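You operate a simulated robot arm through the tools that you are given. There is no shell and no other tool.

You run a simulated two-armed robot. Do the job below in one go: nothing can be reset, and whatever is moved stays where it is left.

JOB
Switch the closing head off and set it to the 65 cm mark.
Fine: free the orange post lever, wind the blue post wheel, lock the lever; then check that it turns free: black wheel to its second mark.
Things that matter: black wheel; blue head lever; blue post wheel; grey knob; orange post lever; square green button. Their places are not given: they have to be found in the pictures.

It is judged by the outcome, as a careful person would: the job done as asked, and still so three seconds after it is handed in. It fails if anything else is knocked over, pushed out of place, dropped, spilled or broken.

ROBOT AND FRAMES
Two 7-joint arms with fingered hands on one trunk that stands fixed in place. Base frame: the origin is at the foot of the trunk, x ahead of it, y to its left, z up. Readings come in m, degrees, newtons and seconds.
The left shoulder is at [0.021, 0.208, 1.373], the right one opposite. Each reaches about 1.152 m from its shoulder. Payload 5 kg a hand.
The tool frame of a hand sits at the grasp point between the pads (the TCP): z along the fingers, y along the line on which they close. The tips reach 0.048 m beyond it. The gripper opens to 0.16 m; its body begins 0.056 m behind the TCP. The gripper is a hand of 4 fingers: y runs from the thumb to the fingers, the wrist lies at [-0.026, -0.142, -0.252] in the tool frame, and closing takes about 1.5 s.
Orientation is that of the tool frame in the base frame, as [roll, pitch, yaw] about the fixed x, y, z axes, in that order (R = Rz(yaw) Ry(pitch) Rx(roll)). With the fingers straight down and the wrist toward the robot, the tool's x, y and z point along [0, 1, 0], [1, 0, 0] and [0, 0, -1] of the base frame.

CONTROLS
- The arms move only by the tool nudge_tool. It takes "left_moves", "right_moves" or both (then of equal length, played together; a hand with none holds still); each is a list of rows, each a list of 7 numbers: the turn, a rotation vector about the tool's x, y, z in degrees, then the shift along the tool's x, y, z in cm, then the closure, from 0 (fully open) to 1 (shut). In form: [[ax, ay, az, dx, dy, dz, hand], ...]. A call has 1 to 20 rows; each row shifts and turns the commanded pose from where the row before left it, along the tool's axes as they then stand. Rows are played at 5 a second. More than 0.05 m and 8.6 degrees between two rows, or a gripper value outside its range, and nothing of the call is played. A pose out of reach is approached as far as the arm can. The call stops where the force on the tool passes 90 N (or 10 N more than at its start, if that is more) or the arm is blocked; 0.2 s more then pass. Each finger travels about 0.108 m/s and halts on what it meets, pressing with about 25 N; the grip force reading is that of the motor and also rises with nothing between the fingers. The clock runs only during rows and for 0.2 s after the last one: add rows that do not move to give the fingers time. The reply holds the time, the measured pose of the TCP, the force on the tool along the base axes, the opening and the grip force, in the units named above and with some noise, with the torque about the TCP (base axes, N m) and any sound that the robot's microphone picked up.
- Cameras (640 x 400 px; columns grow to the right, rows downward): "scene" is now at [0.0838, -0.0562, 1.5818]; the picture's right is [-0.61, -0.79, 0.00], its down [-0.30, 0.23, -0.93] and it looks along [0.74, -0.56, -0.37] (base axes); focal length 278 px, centre (320, 200). "left" rides on the left gripper at [-0.087, -0.133, -0.189] in its tool frame; the picture's right is [-0.83, -0.26, 0.49], its down [0.51, -0.71, 0.49] and it looks along [0.22, 0.66, 0.72] (tool axes); focal length 238 px, centre (320, 200). "right" rides on the right gripper at [0.087, -0.133, -0.189] in its tool frame; the picture's right is [-0.83, 0.26, -0.49], its down [-0.51, -0.71, 0.49] and it looks along [-0.22, 0.66, 0.72] (tool axes); focal length 238 px, centre (320, 200).
- snapshot(camera): a new picture of that camera. No time passes.
- lift_body(by): moves the trunk up (or, below 0, down) by that many m; the arms and the scene camera ride with it, the base frame stays. It gives what a move gives, with no picture.
- preshape(shape, hand): the hand has 4 fingers and takes this shape, open, in about a second: jaw (thumb against the fingers, like two jaws); tri (thumb and two fingers); tip (a fingertip pinch); poke (one finger out to press); point (the index stretched); flat (the hand flat); cup (the hand cupped); fist (a fist). The gripper value then closes the fingers along that shape, each until it touches; the sizes above hold for jaw. It gives what a move gives, with no picture.
- turn_head(pan, tilt): turns the head with the scene camera to pan (to the left, within 86 degrees either way) and tilt (down, from -29 to 69), counted from straight ahead of the robot. It gives what a move gives.
- point_at(camera, pixels): there is no depth. For up to 12 entries [column, row, z] of the newest picture of that camera ("zoom" is the newest enlarged one), the place [x, y] in the base frame at which the ray of that pixel passes the height z, good to about 0.002 m. No time passes.
- close_up(camera, box): a new picture of the part [left, top, right, bottom] of that camera's present view, enlarged. No time passes.
- close_job(): hands the job in; it is judged then, once.

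Unless the task says otherwise, let go and move clear before handing in.

The tools are called after "Call:" as name(argument=value, ...) on one line, values as JSON. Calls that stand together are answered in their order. nudge_tool: Moves the arms, as the interface text tells. Its arguments: {"type":"object","properties":{"left_moves":{"type":"array","items":{"type":"array","items":{"type":"number"}}},"right_moves":{"type":"array","items":{"type":"array","items":{"type":"number"}}}},"required":[]} The other tools are called the same way: lift_body (by) moves the trunk up or down; preshape (shape, hand) gives the hand a shape; turn_head (pan, tilt) turns the head that bears the scene camera; snapshot (camera) takes a picture; point_at (camera, pixels) gives the place at which the rays of pixels pass given heights; close_up (camera, box) takes an enlarged picture of a part of a camera's view; close_job () hands the job in.

At the start:

```text
t: 0.0
left_ee_pos: [0.5981, -0.0471, 1.451]
left_tool_rot: [180.0, 0.0, 90.0]
left_ft_force: [0.1, -1.1, 0.7]
left_moment: [-0.02, 0.01, 0.01]
left_opening: 0.1592
left_gripper_force: 0.0
left_shape: jaw
right_ee_pos: [0.3798, -0.5773, 1.4843]
right_tool_rot: [-179.9, 0.0, 90.0]
right_ft_force: [0.2, 0.2, -0.6]
right_moment: [0.01, -0.01, 0.01]
right_opening: 0.1596
right_gripper_force: 0.0
right_shape: jaw
trunk travel left (down, up): [-0.375, 0.315]
head pan, tilt (commanded): [-37.5, 21.8]
```

scene: 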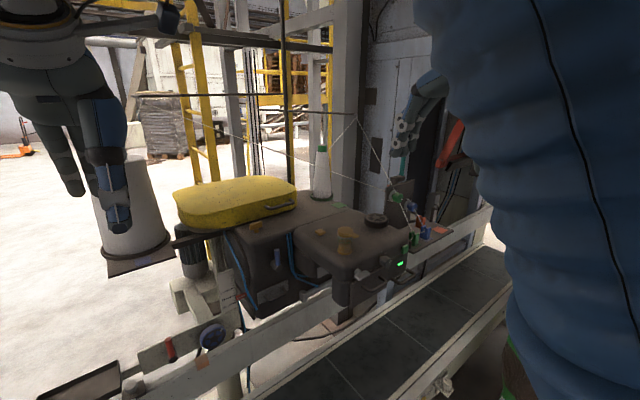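
right: 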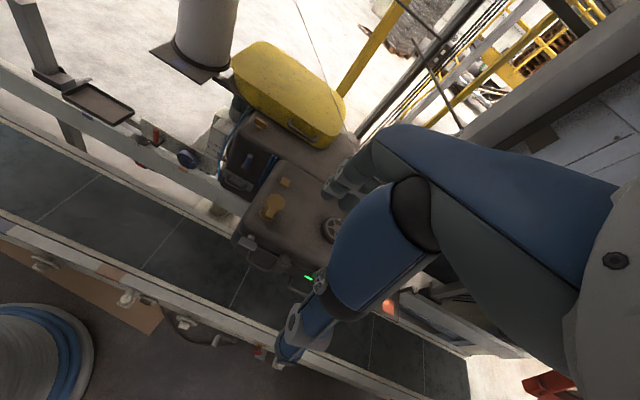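
left: 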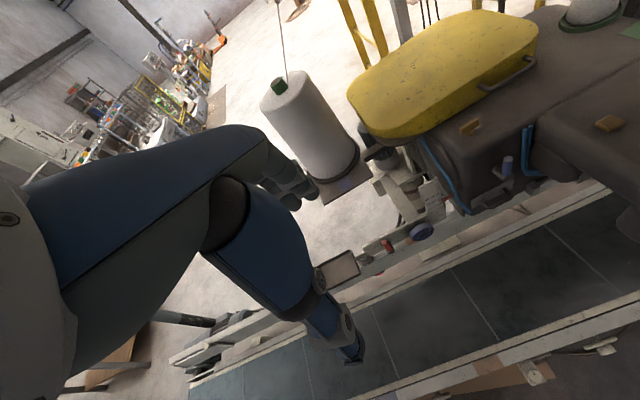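

The scene shows a bag-closing sewing head near (350,245) with a yellow cover, a black wheel near (375,220), a green light/button near (400,263), and a rail with coloured parts at (170,348) and (212,335). I'll enlarge the parts of the view to find the controls before moving anything.

Call:
close_up(camera="scene", box=[280, 180, 480, 305])

Call:
close_up(camera="scene", box=[100, 220, 320, 400])

Call:
close_up(camera="right", box=[120, 100, 380, 300])

Call:
close_up(camera="left", box=[300, 100, 640, 310])

```text
3.20 times, centred on (380, 242) of scene
```

zoom: 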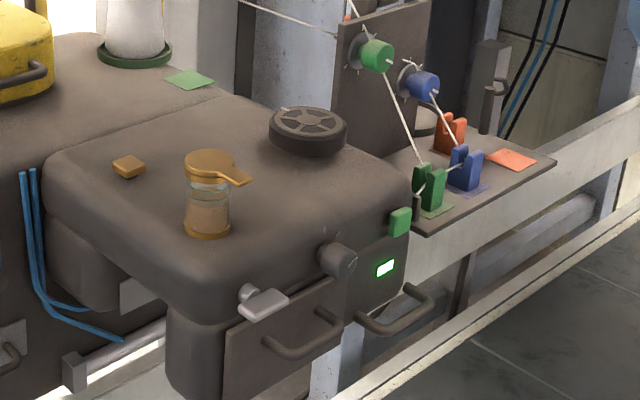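

```text
2.22 times, centred on (210, 310) of scene
```

zoom: 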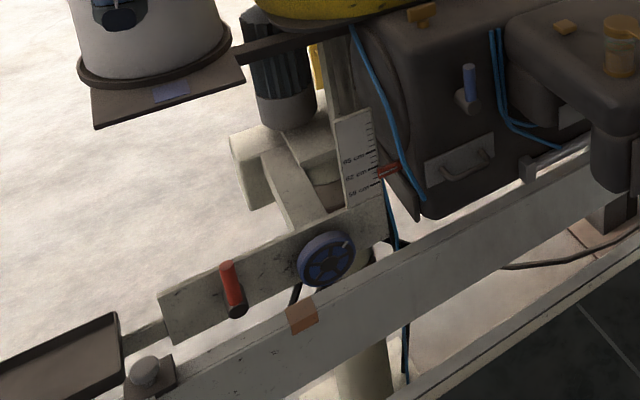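

```text
2.00 times, centred on (250, 200) of right
```

zoom: 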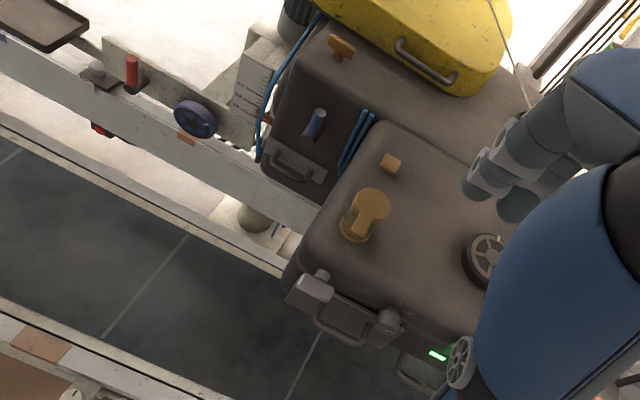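

```text
1.88 times, centred on (470, 205) of left
```

zoom: 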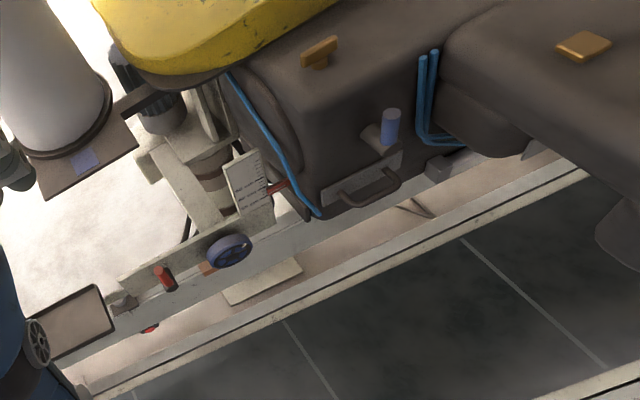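

The enlarged views show the head with a grey knob, a square green button with a lit indicator, and a blue lever; on the post there's a scale, a blue wheel and a red-orange lever. I'll zoom tighter on each one to read marks.

Call:
close_up(camera="scene", box=[200, 255, 250, 290])

Call:
close_up(camera="scene", box=[150, 300, 240, 355])

Call:
close_up(camera="scene", box=[350, 205, 430, 290])

Call:
close_up(camera="scene", box=[230, 220, 310, 290])

Call:
close_up(camera="scene", box=[355, 205, 400, 235])

```text
11.43 times, centred on (225, 272) of scene
```

zoom: 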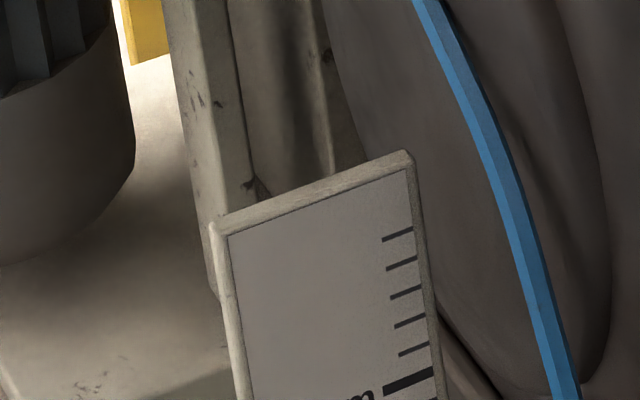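

```text
7.11 times, centred on (195, 328) of scene
```

zoom: 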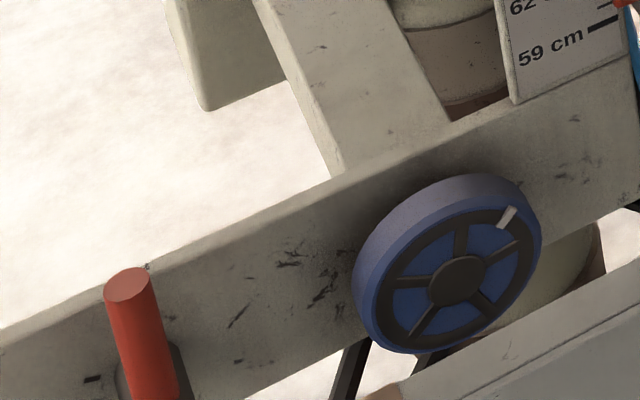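

```text
4.71 times, centred on (390, 248) of scene
```

zoom: 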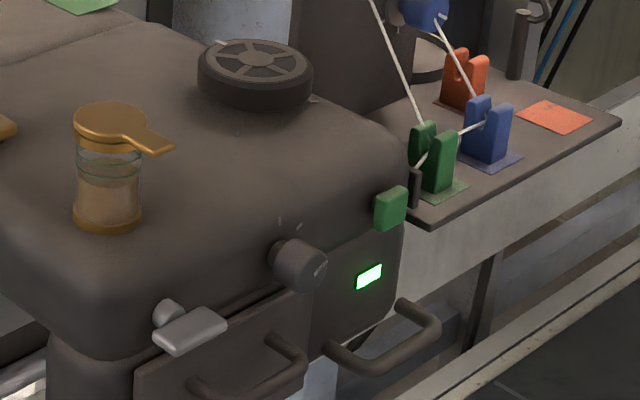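

```text
5.71 times, centred on (270, 255) of scene
```

zoom: 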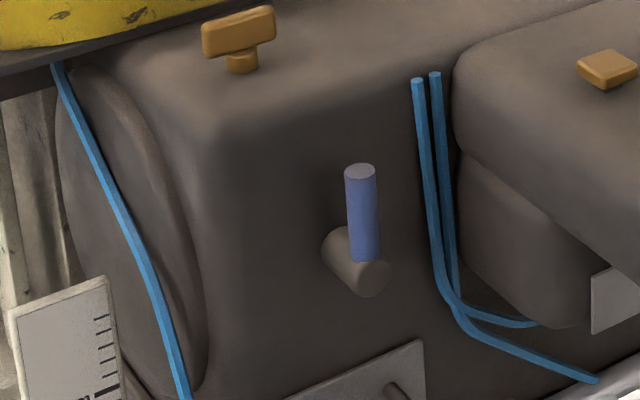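

```text
13.33 times, centred on (378, 220) of scene
```

zoom: 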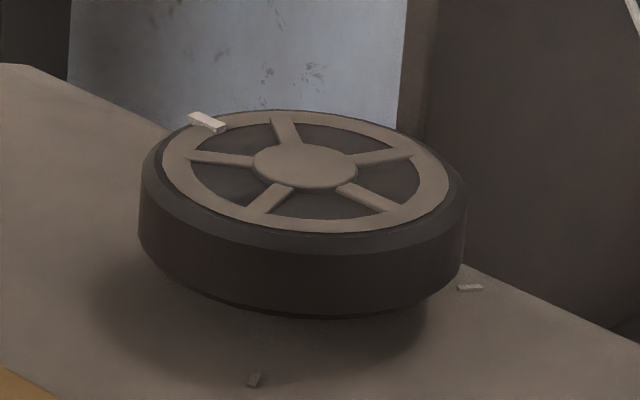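

The scale reads 62, 59 cm at its lower end; the black wheel has a white index on its rim and small marks on the head top at zoom (470,287) and (255,380). I'll zoom the scale with the pointer, the knob and the button.

Call:
close_up(camera="scene", box=[210, 275, 250, 315])

Call:
close_up(camera="scene", box=[372, 235, 412, 275])

Call:
close_up(camera="left", box=[410, 170, 470, 220])

Call:
close_up(camera="left", box=[360, 215, 450, 270])

Call:
close_up(camera="right", box=[225, 220, 345, 300])

```text
10.00 times, centred on (230, 295) of scene
```

zoom: 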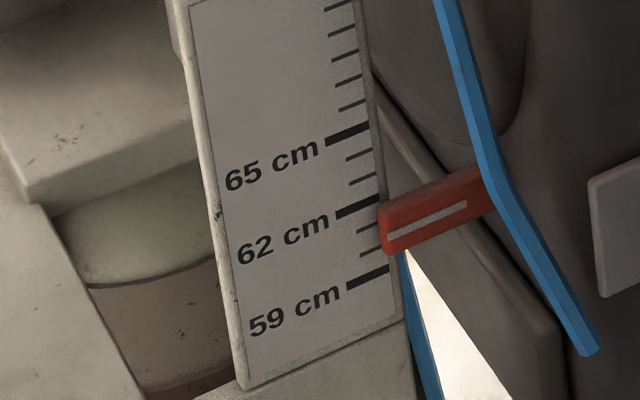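

```text
10.00 times, centred on (392, 255) of scene
```

zoom: 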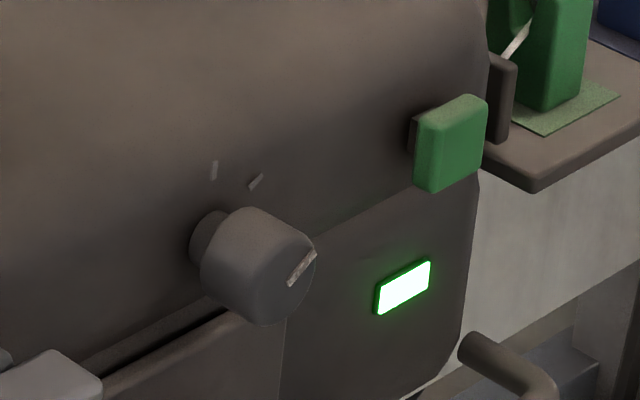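

```text
8.00 times, centred on (440, 195) of left
```

zoom: 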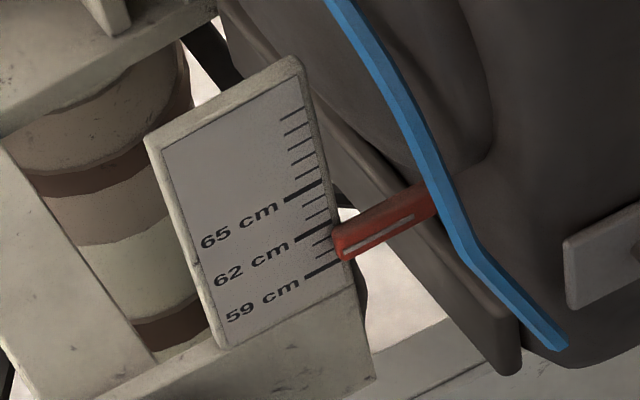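

```text
7.11 times, centred on (405, 242) of left
```

zoom: 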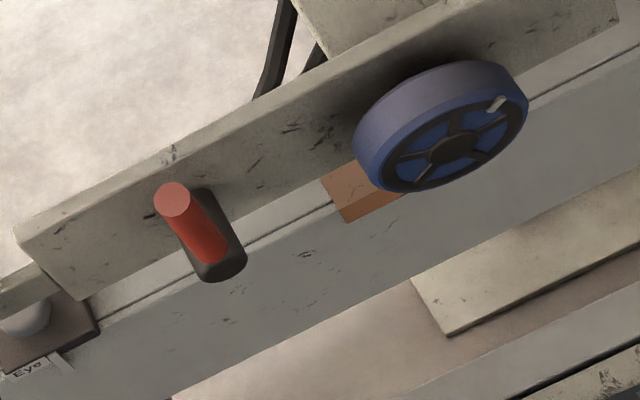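

```text
5.00 times, centred on (285, 260) of right
```

zoom: 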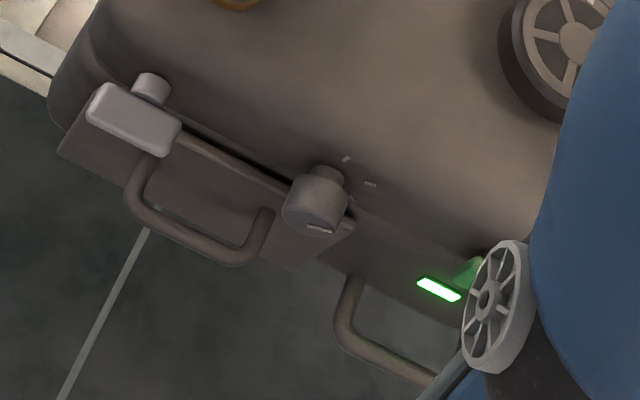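

By triangulating scene and hand pictures I get the blue wheel at about (0.82,-0.19,0.84) and the grey knob at about (0.52,-0.63,1.11); the pointer sits near 60.5 on the scale. I'll turn the head for a more centred view and zoom on the knob, marks and labels.

Call:
turn_head(pan=-40, tilt=40)

Call:
snapshot(camera="scene")

```text
t: 0.8
left_ee_pos: [0.5984, -0.0471, 1.4501]
left_tool_rot: [180.0, 0.0, 90.1]
left_ft_force: [0.0, -0.3, 0.1]
left_moment: [0.03, 0.01, -0.02]
left_opening: 0.1599
left_gripper_force: 0.0
left_shape: jaw
right_ee_pos: [0.3799, -0.5771, 1.4834]
right_tool_rot: [-179.9, 0.0, 90.1]
right_ft_force: [-0.3, -0.3, -0.9]
right_moment: [-0.02, 0.02, 0.01]
right_opening: 0.1594
right_gripper_force: 0.1
right_shape: jaw
trunk travel left (down, up): [-0.375, 0.315]
head pan, tilt (commanded): [-40.0, 40.0]
```

```text
taken
```

scene: 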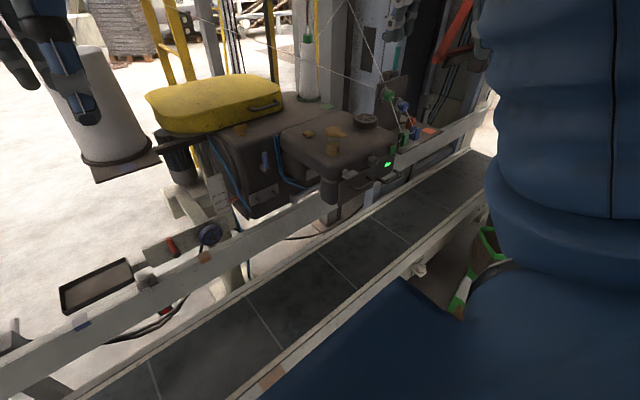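

The head view now centres the machine; the panel with the knob is near (352,175) and the post near (200,235). I'll zoom on them.

Call:
close_up(camera="scene", box=[330, 140, 410, 190])

Call:
close_up(camera="scene", box=[365, 145, 405, 175])

Call:
close_up(camera="scene", box=[345, 105, 395, 137])

Call:
close_up(camera="scene", box=[140, 215, 240, 275])

Call:
close_up(camera="scene", box=[225, 120, 345, 230])

Call:
close_up(camera="scene", box=[380, 80, 450, 150])

```text
8.00 times, centred on (370, 165) of scene
```

zoom: 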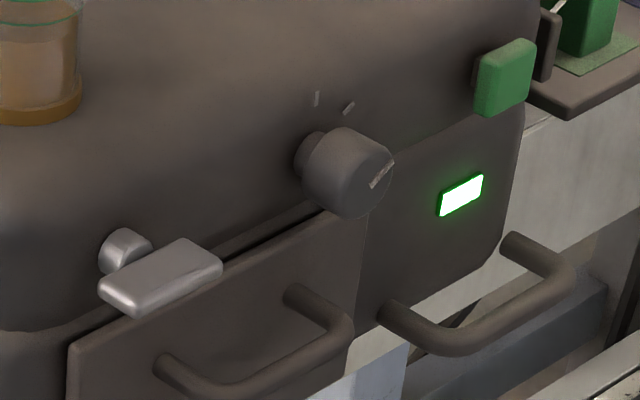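

```text
13.33 times, centred on (385, 160) of scene
```

zoom: 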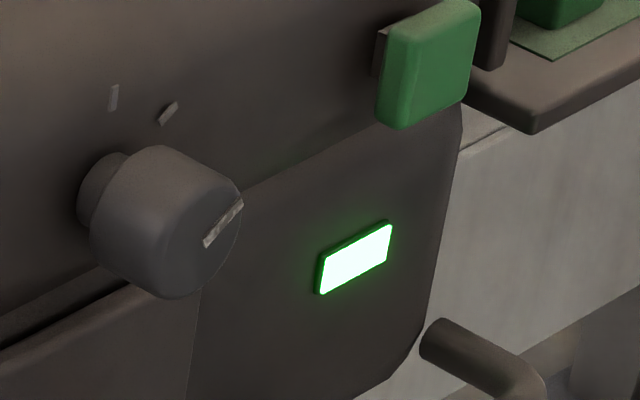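

```text
12.50 times, centred on (370, 121) of scene
```

zoom: 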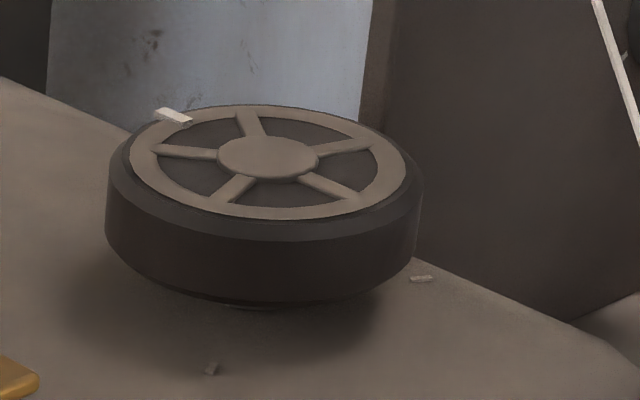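

```text
6.40 times, centred on (190, 245) of scene
```

zoom: 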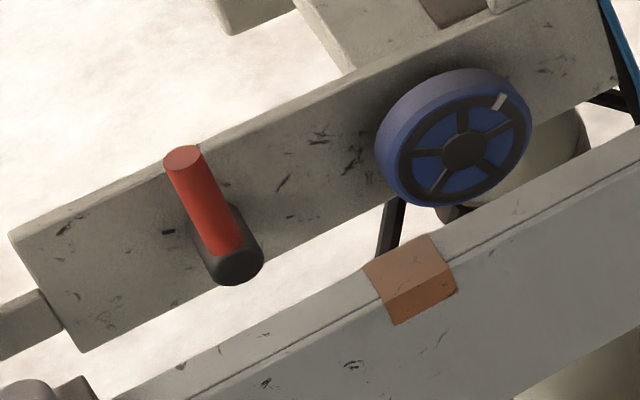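

```text
3.64 times, centred on (285, 175) of scene
```

zoom: 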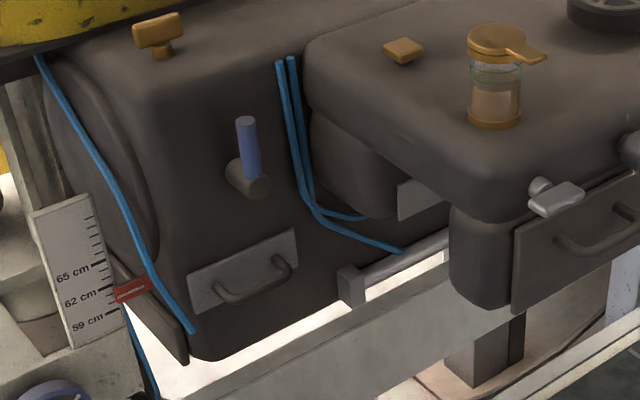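

```text
5.71 times, centred on (415, 115) of scene
```

zoom: 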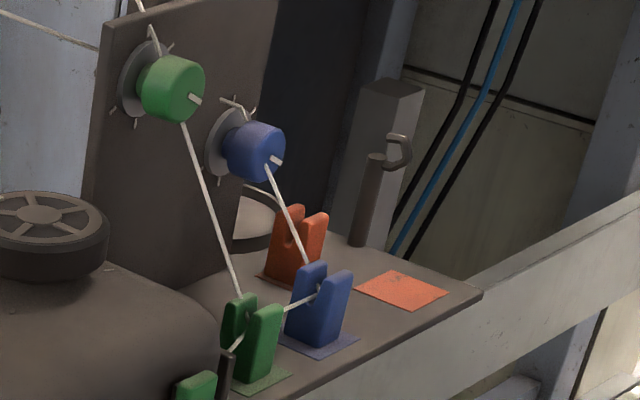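

The knob's index points at the right one of two panel marks (zoom 167,112), and the lamp is lit. I see an "Eye" label on the rail; I'll look for other labels that say what each control does.

Call:
close_up(camera="scene", box=[50, 250, 210, 350])

Call:
close_up(camera="scene", box=[320, 140, 480, 240])

Call:
close_up(camera="left", box=[300, 230, 420, 310])

Call:
close_up(camera="right", box=[230, 120, 350, 200])

Call:
close_up(camera="right", box=[0, 60, 240, 220])

Call:
close_up(camera="scene", box=[140, 50, 340, 180])

```text
4.00 times, centred on (130, 300) of scene
```

zoom: 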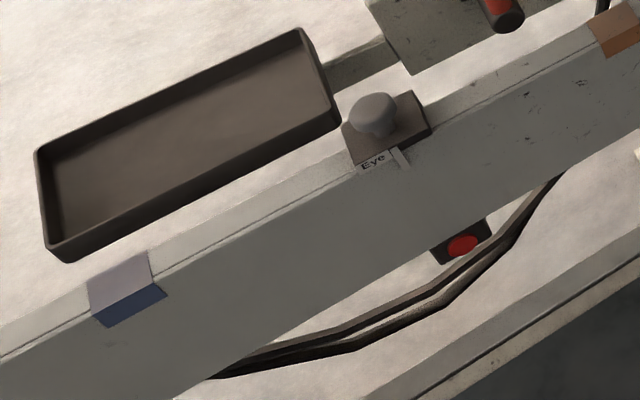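

```text
4.00 times, centred on (400, 190) of scene
```

zoom: 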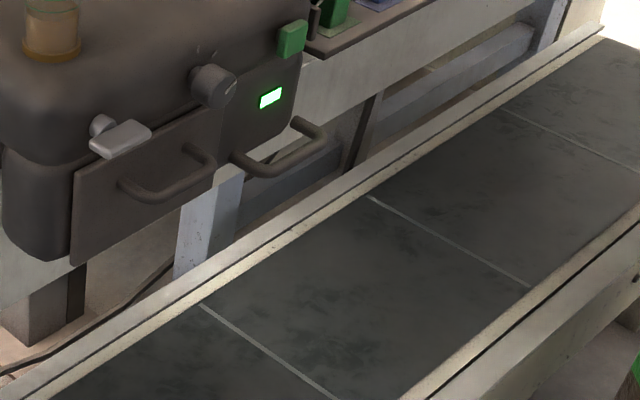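

```text
5.00 times, centred on (360, 270) of left
```

zoom: 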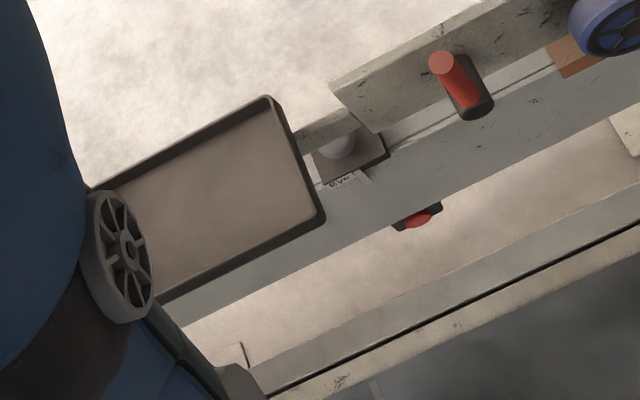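

```text
5.00 times, centred on (290, 160) of right
```

zoom: 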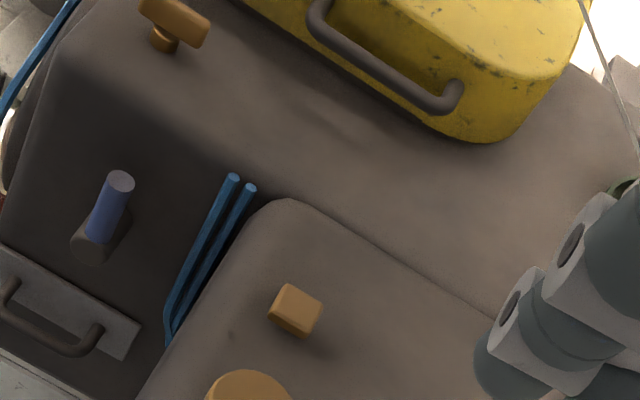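

```text
2.50 times, centred on (120, 140) of right
```

zoom: 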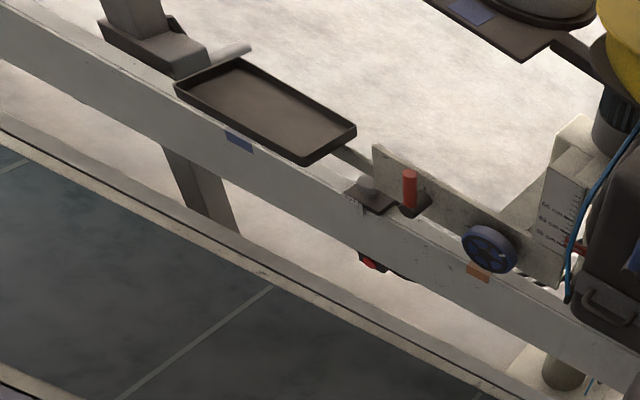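

```text
3.08 times, centred on (240, 115) of scene
```

zoom: 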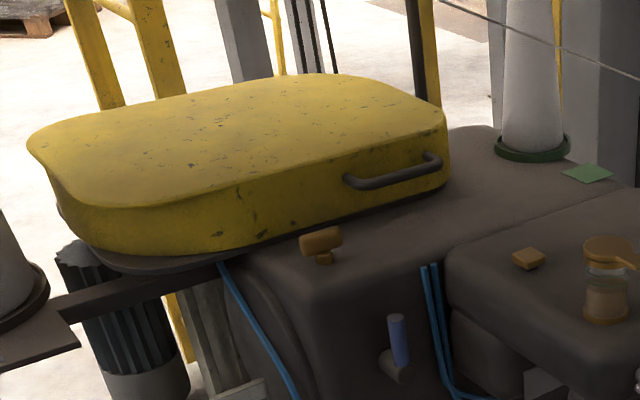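

The "Eye" unit on the rail has a rounded grey cap and a red lens; I'll zoom closely on it and on the blue head lever and orange lever for position marks.

Call:
close_up(camera="scene", box=[125, 262, 165, 292])

Call:
close_up(camera="right", box=[125, 125, 175, 170])

Call:
close_up(camera="scene", box=[250, 140, 285, 175])

Call:
close_up(camera="right", box=[260, 225, 320, 275])

Call:
close_up(camera="right", box=[305, 195, 355, 250])

```text
13.33 times, centred on (145, 277) of scene
```

zoom: 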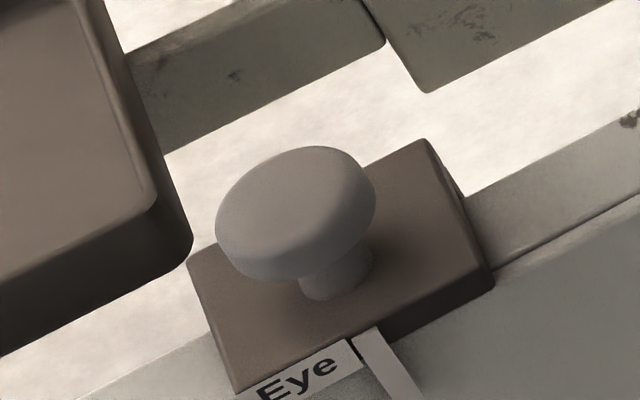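

```text
8.89 times, centred on (150, 148) of right
```

zoom: 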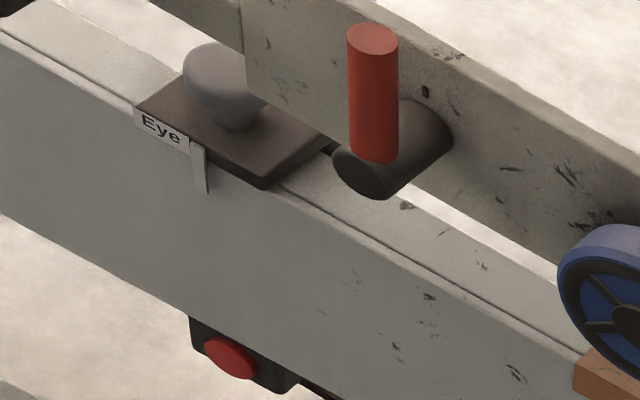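

```text
11.43 times, centred on (268, 158) of scene
```

zoom: 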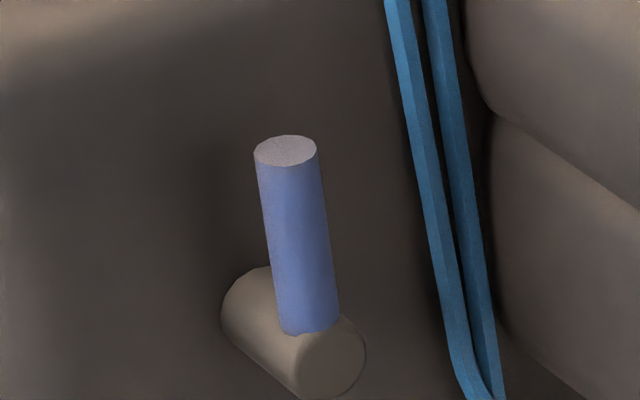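

```text
8.00 times, centred on (290, 250) of right
```

zoom: 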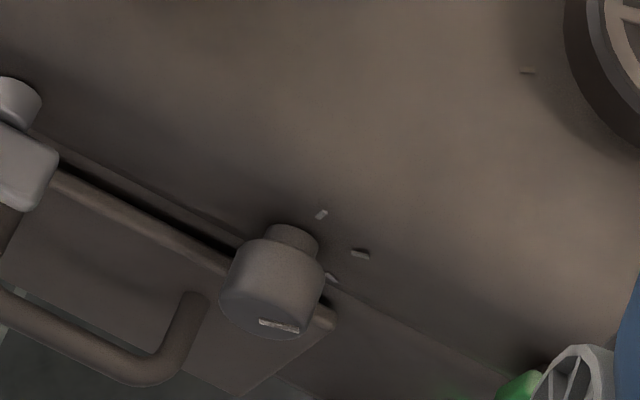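

```text
7.27 times, centred on (330, 222) of right
```

zoom: 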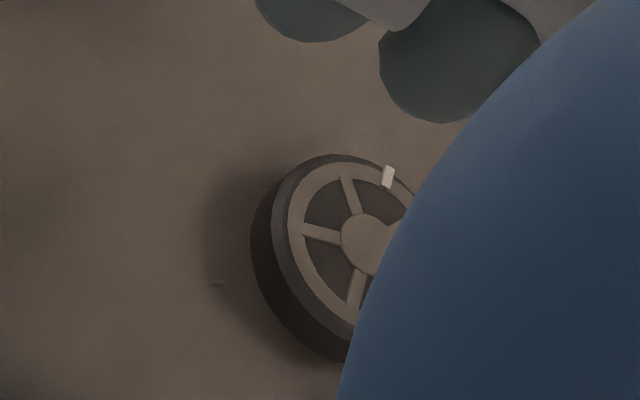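

The right view shows three marks around the panel knob (zoom (320,213), (360,253), (333,278)). I'll find the direction of the rail and the panel from a few pixels before bringing a hand camera to face the panel.

Call:
point_at(camera="scene", pixels=[[40, 345, 0.8], [150, 290, 0.8], [270, 225, 0.8], [340, 190, 0.8], [470, 118, 0.8], [195, 232, 0.84], [352, 172, 1.1], [385, 164, 1.05], [388, 152, 1.1], [365, 118, 1.2], [272, 225, 0.6], [402, 262, 0.6]])

Call:
snapshot(camera="right")

Call:
snapshot(camera="left")

```text
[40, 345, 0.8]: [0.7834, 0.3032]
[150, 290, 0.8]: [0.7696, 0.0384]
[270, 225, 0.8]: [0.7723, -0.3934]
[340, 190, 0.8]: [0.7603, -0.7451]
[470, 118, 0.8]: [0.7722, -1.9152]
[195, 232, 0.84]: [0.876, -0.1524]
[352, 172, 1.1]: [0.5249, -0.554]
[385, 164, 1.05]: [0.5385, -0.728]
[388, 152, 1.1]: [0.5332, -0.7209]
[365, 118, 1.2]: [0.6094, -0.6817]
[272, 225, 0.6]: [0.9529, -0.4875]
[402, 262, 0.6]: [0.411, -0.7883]
```

```text
taken
```

right: 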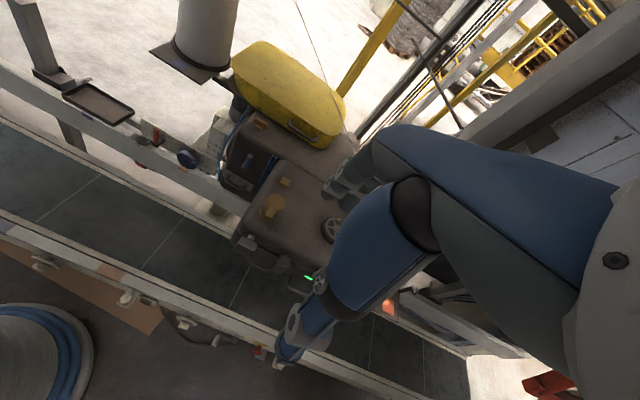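

```text
taken
```

left: 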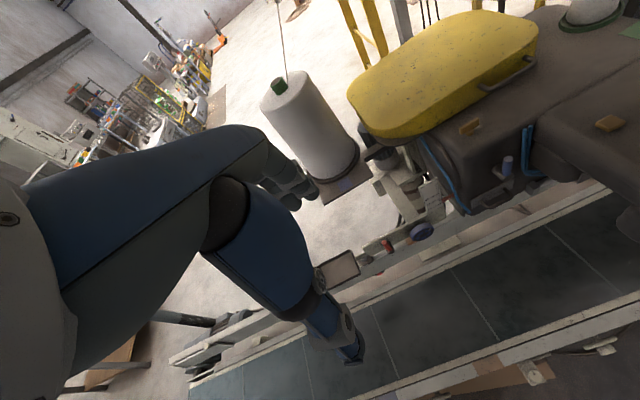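

The rail runs along y at x≈0.77, so the machine is square to the robot and the panel faces −x at x≈0.53 with the lamp near (0.54,-0.73,1.05). I'll draw the right hand back 8 cm and lower the trunk in steps so that hands and cameras come nearer to the working heights.

Call:
nudge_tool(right_moves=[[0, 0, 0, 0, -2, 0, 0], [0, 0, 0, 0, -2, 0, 0], [0, 0, 0, 0, -2, 0, 0], [0, 0, 0, 0, -2, 0, 0]])

Call:
lift_body(by=-0.1)

Call:
snapshot(camera="scene")

Call:
snapshot(camera="right")

```text
t: 1.8
left_ee_pos: [0.5976, -0.048, 1.4512]
left_tool_rot: [-180.0, 0.1, 90.0]
left_ft_force: [-0.7, -0.1, 1.0]
left_moment: [0.02, -0.05, 0.0]
left_opening: 0.1597
left_gripper_force: 0.0
left_shape: jaw
right_ee_pos: [0.3005, -0.5776, 1.4833]
right_tool_rot: [180.0, 0.1, 90.0]
right_ft_force: [0.2, -0.3, 0.0]
right_moment: [0.01, -0.06, -0.01]
right_opening: 0.16
right_gripper_force: 0.0
right_shape: jaw
trunk travel left (down, up): [-0.375, 0.315]
head pan, tilt (commanded): [-40.0, 40.0]
```

```text
t: 3.1
left_ee_pos: [0.5973, -0.0482, 1.3507]
left_tool_rot: [-179.9, 0.0, 90.0]
left_ft_force: [0.2, 0.6, 0.2]
left_moment: [0.04, 0.03, 0.0]
left_opening: 0.1597
left_gripper_force: 0.1
left_shape: jaw
right_ee_pos: [0.3017, -0.5777, 1.3829]
right_tool_rot: [-180.0, 0.0, 90.0]
right_ft_force: [0.3, 0.2, -0.5]
right_moment: [0.0, -0.06, 0.0]
right_opening: 0.1597
right_gripper_force: 0.1
right_shape: jaw
trunk travel left (down, up): [-0.275, 0.415]
head pan, tilt (commanded): [-40.0, 40.0]
```

```text
taken
```

scene: 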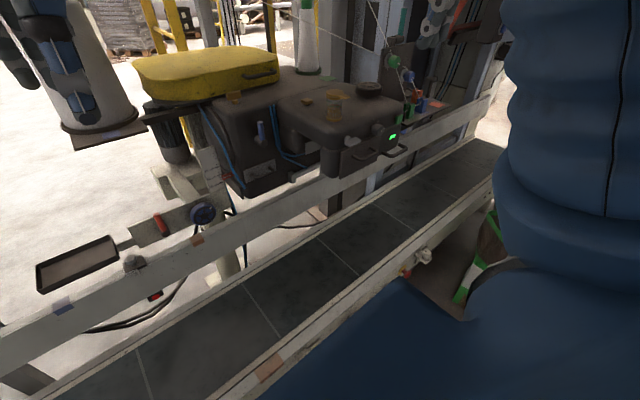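

```text
taken
```

right: 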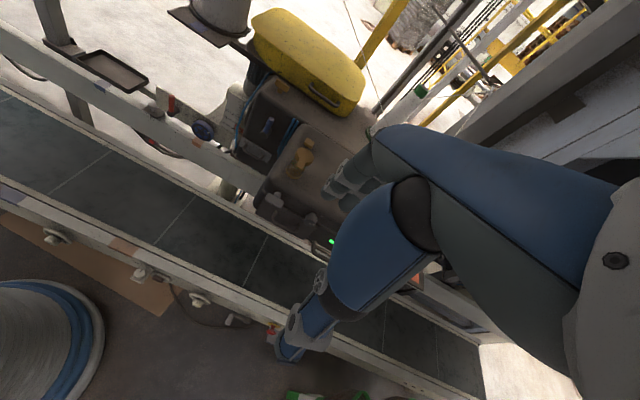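

Nothing touched (forces near zero). I'll lower a further 0.15 m and look at the panel and the wheel top again.

Call:
lift_body(by=-0.15)

Call:
turn_head(pan=-40, tilt=28)

Call:
snapshot(camera="scene")

Call:
snapshot(camera="right")

Call:
snapshot(camera="left")

```text
t: 4.9
left_ee_pos: [0.5982, -0.0457, 1.2017]
left_tool_rot: [-180.0, -0.1, 90.0]
left_ft_force: [0.7, 0.5, 0.1]
left_moment: [0.01, 0.0, 0.01]
left_opening: 0.1595
left_gripper_force: 0.0
left_shape: jaw
right_ee_pos: [0.3007, -0.5771, 1.235]
right_tool_rot: [180.0, 0.0, 89.9]
right_ft_force: [-0.3, 0.8, 0.4]
right_moment: [0.03, 0.0, 0.01]
right_opening: 0.1598
right_gripper_force: 0.1
right_shape: jaw
trunk travel left (down, up): [-0.125, 0.565]
head pan, tilt (commanded): [-40.0, 40.0]
```

```text
t: 5.6
left_ee_pos: [0.5977, -0.0466, 1.2006]
left_tool_rot: [179.9, 0.0, 89.9]
left_ft_force: [0.0, -0.1, 1.2]
left_moment: [-0.02, -0.02, -0.01]
left_opening: 0.1593
left_gripper_force: 0.1
left_shape: jaw
right_ee_pos: [0.3015, -0.5785, 1.2325]
right_tool_rot: [-180.0, 0.0, 90.1]
right_ft_force: [-0.2, 0.0, -0.3]
right_moment: [-0.02, -0.01, 0.03]
right_opening: 0.1599
right_gripper_force: 0.1
right_shape: jaw
trunk travel left (down, up): [-0.125, 0.565]
head pan, tilt (commanded): [-40.0, 28.0]
```

```text
taken
```

scene: 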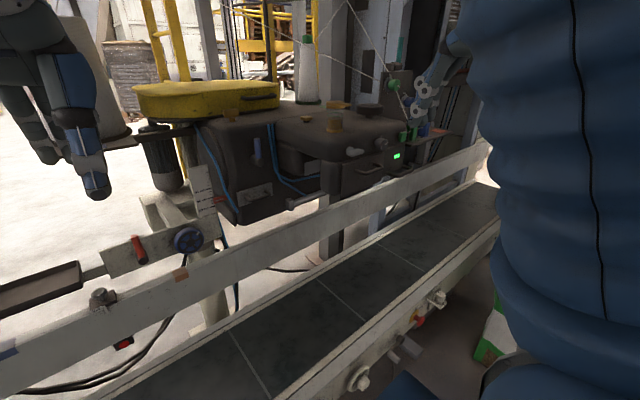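

```text
taken
```

right: 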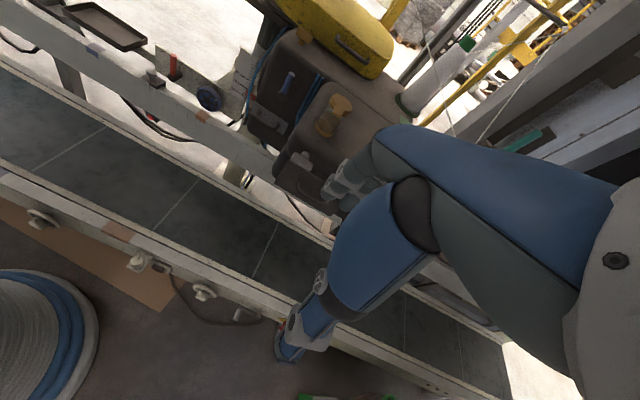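

```text
taken
```

left: 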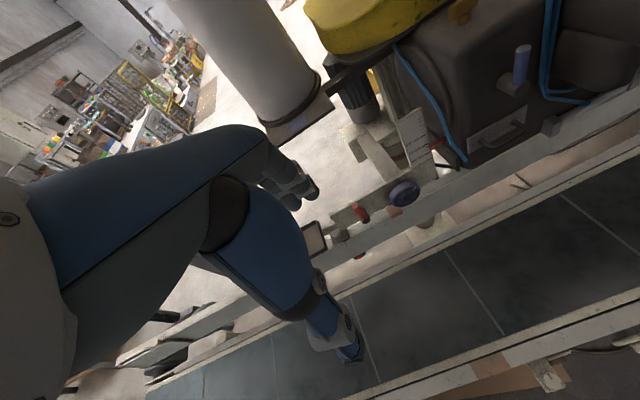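

The lower view shows panel, post and rail more side-on; I'll zoom on the panel at (385,150), the scale at (205,190), the post controls and the black wheel.

Call:
close_up(camera="scene", box=[340, 120, 420, 190])

Call:
close_up(camera="scene", box=[185, 160, 235, 220])

Call:
close_up(camera="scene", box=[90, 210, 230, 300])

Call:
close_up(camera="scene", box=[340, 90, 420, 140])

Call:
close_up(camera="left", box=[330, 100, 460, 270])

```text
5.71 times, centred on (380, 155) of scene
```

zoom: 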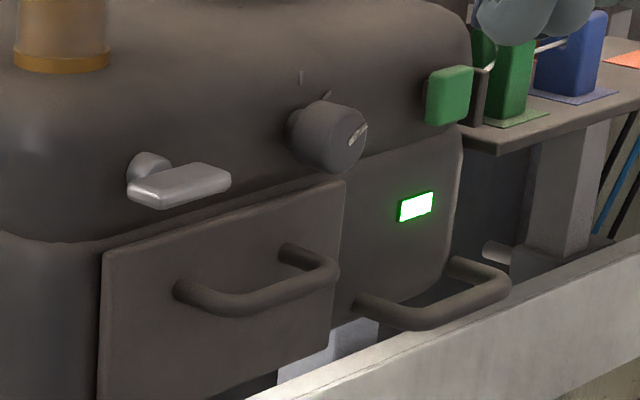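

```text
6.67 times, centred on (210, 190) of scene
```

zoom: 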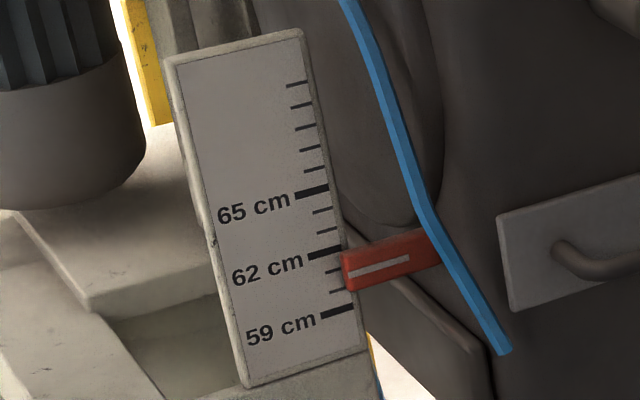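

```text
4.44 times, centred on (160, 255) of scene
```

zoom: 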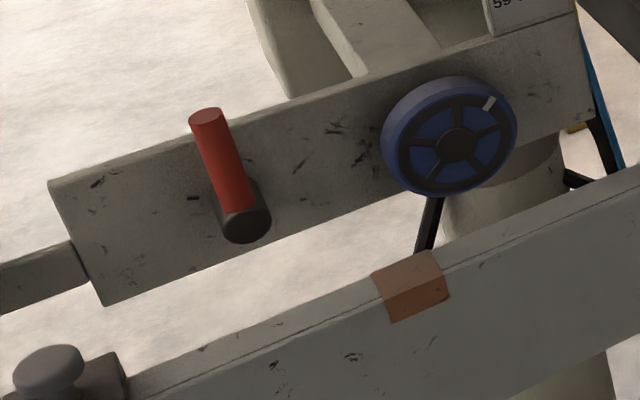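

```text
8.00 times, centred on (380, 115) of scene
```

zoom: 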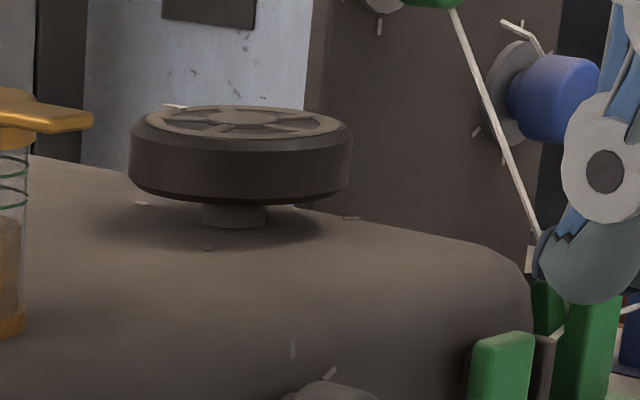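

```text
2.35 times, centred on (395, 185) of left
```

zoom: 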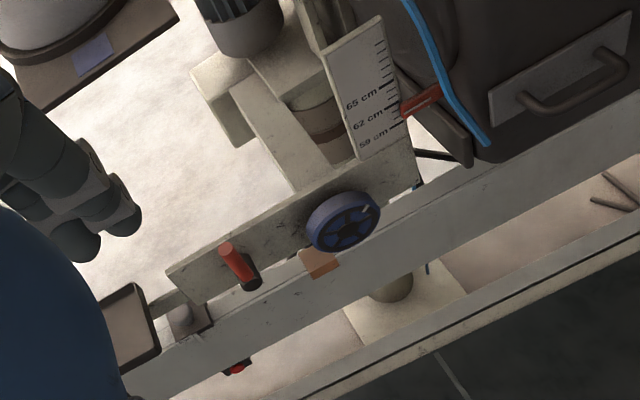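

The black wheel stands on a short shaft with small marks on the top around it (zoom (142,204), (208,249), (350,217)); I need a view from above. I'll raise the right hand and shift it to the right and slightly forward so its camera looks at the wheel past the thumb.

Call:
nudge_tool(right_moves=[[0, 0, 0, 0, 0, -4, 0], [0, 0, 0, 0, 0, -4, 0], [0, 0, 0, 0, 0, -4, 0], [0, 0, 0, -4, 0, -2, 0], [0, 0, 0, -4, 2, 0, 0], [0, 0, 0, -4, 3, 0, 0]])

Call:
snapshot(camera="right")

Call:
snapshot(camera="scene")

```text
t: 7.0
left_ee_pos: [0.5987, -0.0503, 1.2001]
left_tool_rot: [-179.8, -0.1, 89.9]
left_ft_force: [0.0, -2.2, -0.7]
left_moment: [0.23, 0.01, -0.02]
left_opening: 0.1595
left_gripper_force: 0.1
left_shape: jaw
right_ee_pos: [0.3521, -0.7001, 1.3707]
right_tool_rot: [-179.8, -0.3, 89.9]
right_ft_force: [1.2, -2.0, -0.1]
right_moment: [0.2, 0.05, 0.04]
right_opening: 0.1599
right_gripper_force: 0.0
right_shape: jaw
trunk travel left (down, up): [-0.125, 0.565]
head pan, tilt (commanded): [-40.0, 28.0]
```

```text
taken
```

right: 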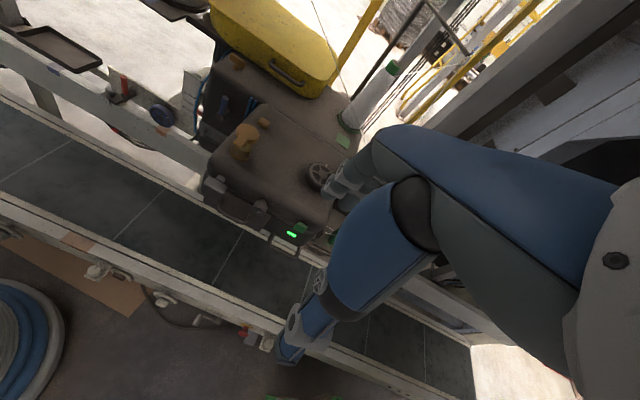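

```text
taken
```

scene: 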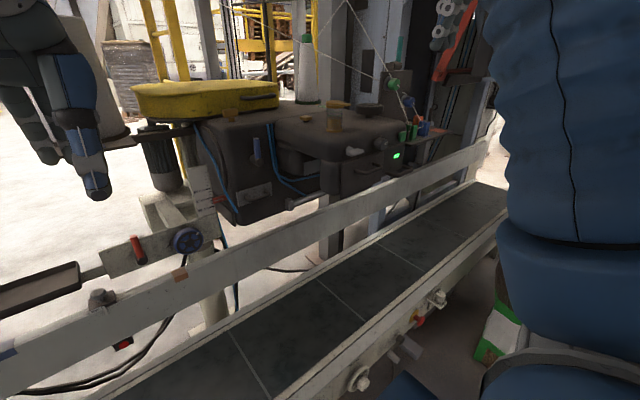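

The wheel is at (322,177) in the right view, with the fingers just beyond it; the front panel is in view too. I'll zoom on both.

Call:
close_up(camera="right", box=[290, 150, 350, 210])

Call:
close_up(camera="right", box=[200, 170, 340, 260])

Call:
close_up(camera="right", box=[245, 195, 305, 245])

```text
6.67 times, centred on (320, 180) of right
```

zoom: 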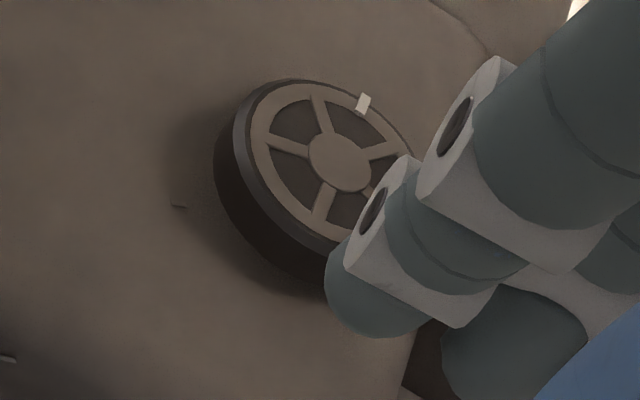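

```text
4.44 times, centred on (270, 215) of right
```

zoom: 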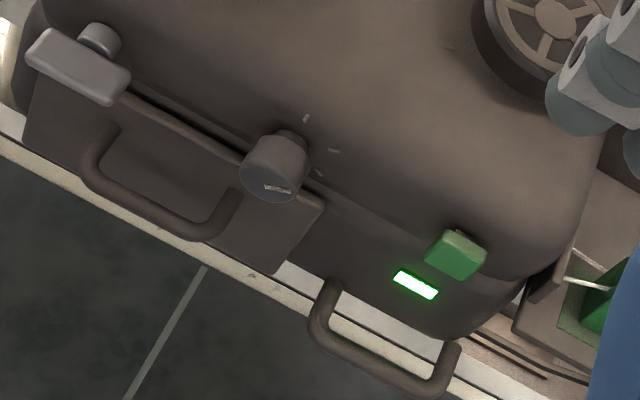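

```text
8.00 times, centred on (275, 220) of right
```

zoom: 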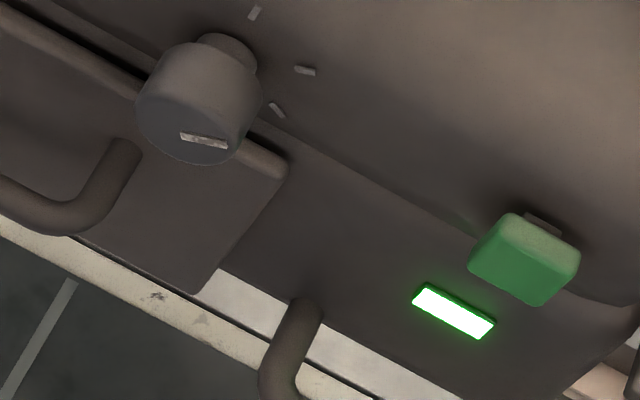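

The knob's index line (zoom (180,137)-(228,147)) lies along the middle of its three marks; the lamp under the square green button is lit. I'll fix the button's place by crossing rays from the right and scene pictures.

Call:
point_at(camera="zoom", pixels=[[524, 262, 1.15], [524, 262, 1.05], [452, 312, 1.1], [452, 312, 1.0], [204, 142, 1.15], [204, 142, 1.05], [470, 268, 1.1], [536, 305, 1.1], [512, 213, 1.1], [580, 252, 1.1]])

Call:
close_up(camera="scene", box=[370, 120, 420, 170])

```text
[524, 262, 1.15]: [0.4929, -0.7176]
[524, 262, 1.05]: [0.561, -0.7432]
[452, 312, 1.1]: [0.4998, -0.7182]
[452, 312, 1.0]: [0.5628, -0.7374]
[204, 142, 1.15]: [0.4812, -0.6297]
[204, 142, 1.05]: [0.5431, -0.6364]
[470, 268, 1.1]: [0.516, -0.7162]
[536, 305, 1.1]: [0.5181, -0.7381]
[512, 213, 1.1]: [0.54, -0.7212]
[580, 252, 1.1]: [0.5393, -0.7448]
```

```text
8.00 times, centred on (395, 145) of scene
```

zoom: 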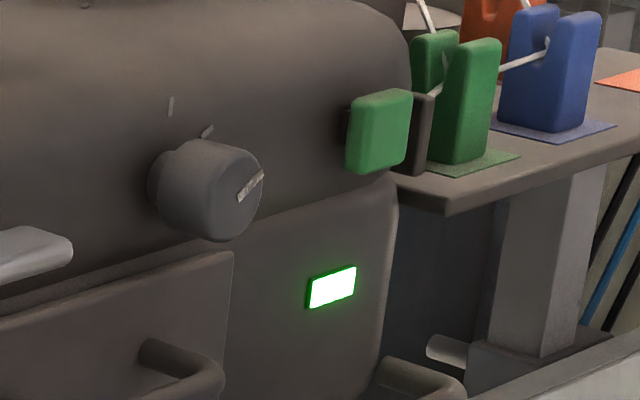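

I'll get the scene rays for the button face centre (382,132), lamp (331,287) and knob face (235,192) from this enlarged picture.

Call:
point_at(camera="zoom", pixels=[[382, 132, 1.15], [382, 132, 1.05], [331, 287, 1.1], [331, 287, 1.0], [250, 187, 1.15], [250, 187, 1.05], [350, 103, 1.1], [347, 170, 1.1], [411, 90, 1.1], [405, 160, 1.1]])

```text
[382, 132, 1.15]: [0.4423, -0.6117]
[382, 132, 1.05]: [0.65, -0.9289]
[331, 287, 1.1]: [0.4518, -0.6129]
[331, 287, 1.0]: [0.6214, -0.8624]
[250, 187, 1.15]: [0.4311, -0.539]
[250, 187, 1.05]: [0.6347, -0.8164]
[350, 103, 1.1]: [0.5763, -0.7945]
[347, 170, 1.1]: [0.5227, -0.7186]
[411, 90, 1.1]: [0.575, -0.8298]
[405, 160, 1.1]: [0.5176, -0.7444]
```

Crossing the rays puts the button face at (0.518,-0.727,1.114), the lamp at (0.529,-0.727,1.054) and the knob face at (0.500,-0.632,1.117). I'll give the right hand the poke shape and turn it so that its fingers point along +x, well clear in front of the machine, then look at where the finger is.

Call:
preshape(hand="right", shape="poke")

Call:
nudge_tool(right_moves=[[-8, 0, 0, 0, -2, 0, 0], [-8, 0, 0, 0, -2, 0, 0], [-8, 0, 0, 0, 0, 0, 0], [-8, 0, 0, 0, 0, 0, 0], [-8, 0, 0, 0, 0, 0, 0], [-8, 0, 0, 0, 0, 0, 0], [-8, 0, 0, 0, 0, 0, 0], [-8, 0, 0, 0, 0, 0, 0], [-8, 0, 0, 0, 0, 0, 0], [-8, 0, 0, 0, 0, 0, 0], [-8, 0, 0, 0, 0, 0, 0], [-2, 0, 0, 0, 0, 0, 0]])

Call:
snapshot(camera="right")

Call:
snapshot(camera="scene")

```text
t: 7.9
left_ee_pos: [0.5976, -0.0479, 1.2011]
left_tool_rot: [179.9, -0.1, 90.0]
left_ft_force: [0.0, 0.1, 0.4]
left_moment: [0.02, 0.03, 0.0]
left_opening: 0.1598
left_gripper_force: 0.1
left_shape: jaw
right_ee_pos: [0.3509, -0.6965, 1.3716]
right_tool_rot: [-180.0, 0.1, 90.0]
right_ft_force: [0.0, 0.4, 0.7]
right_moment: [0.02, -0.01, 0.02]
right_opening: 0.0001
right_gripper_force: 0.0
right_shape: poke
trunk travel left (down, up): [-0.125, 0.565]
head pan, tilt (commanded): [-40.0, 28.0]
```

```text
t: 10.5
left_ee_pos: [0.5972, -0.0482, 1.2005]
left_tool_rot: [-180.0, 0.0, 90.0]
left_ft_force: [-0.3, -0.3, -0.5]
left_moment: [-0.03, -0.02, 0.03]
left_opening: 0.1599
left_gripper_force: 0.0
left_shape: jaw
right_ee_pos: [0.3691, -0.7108, 1.4009]
right_tool_rot: [90.2, -0.2, 89.8]
right_ft_force: [-0.6, 0.6, 0.1]
right_moment: [-0.01, -0.02, 0.02]
right_opening: 0.0002
right_gripper_force: 0.0
right_shape: poke
right hand out of reach, approached as far as the arm can: row 10, 11, 12
trunk travel left (down, up): [-0.125, 0.565]
head pan, tilt (commanded): [-40.0, 28.0]
```

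```text
taken
```

right: 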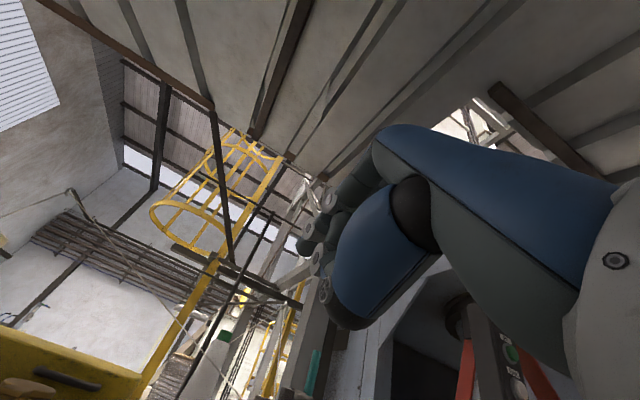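

```text
taken
```

scene: 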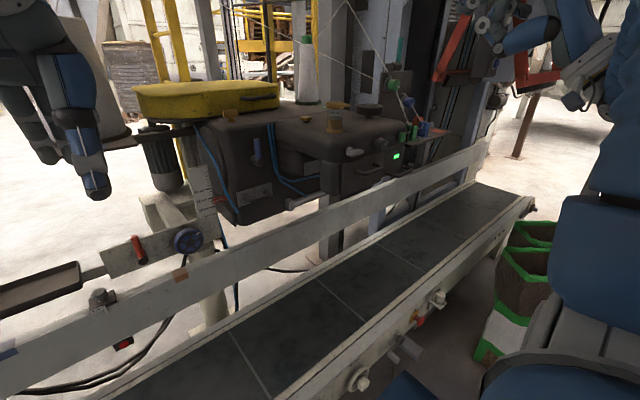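

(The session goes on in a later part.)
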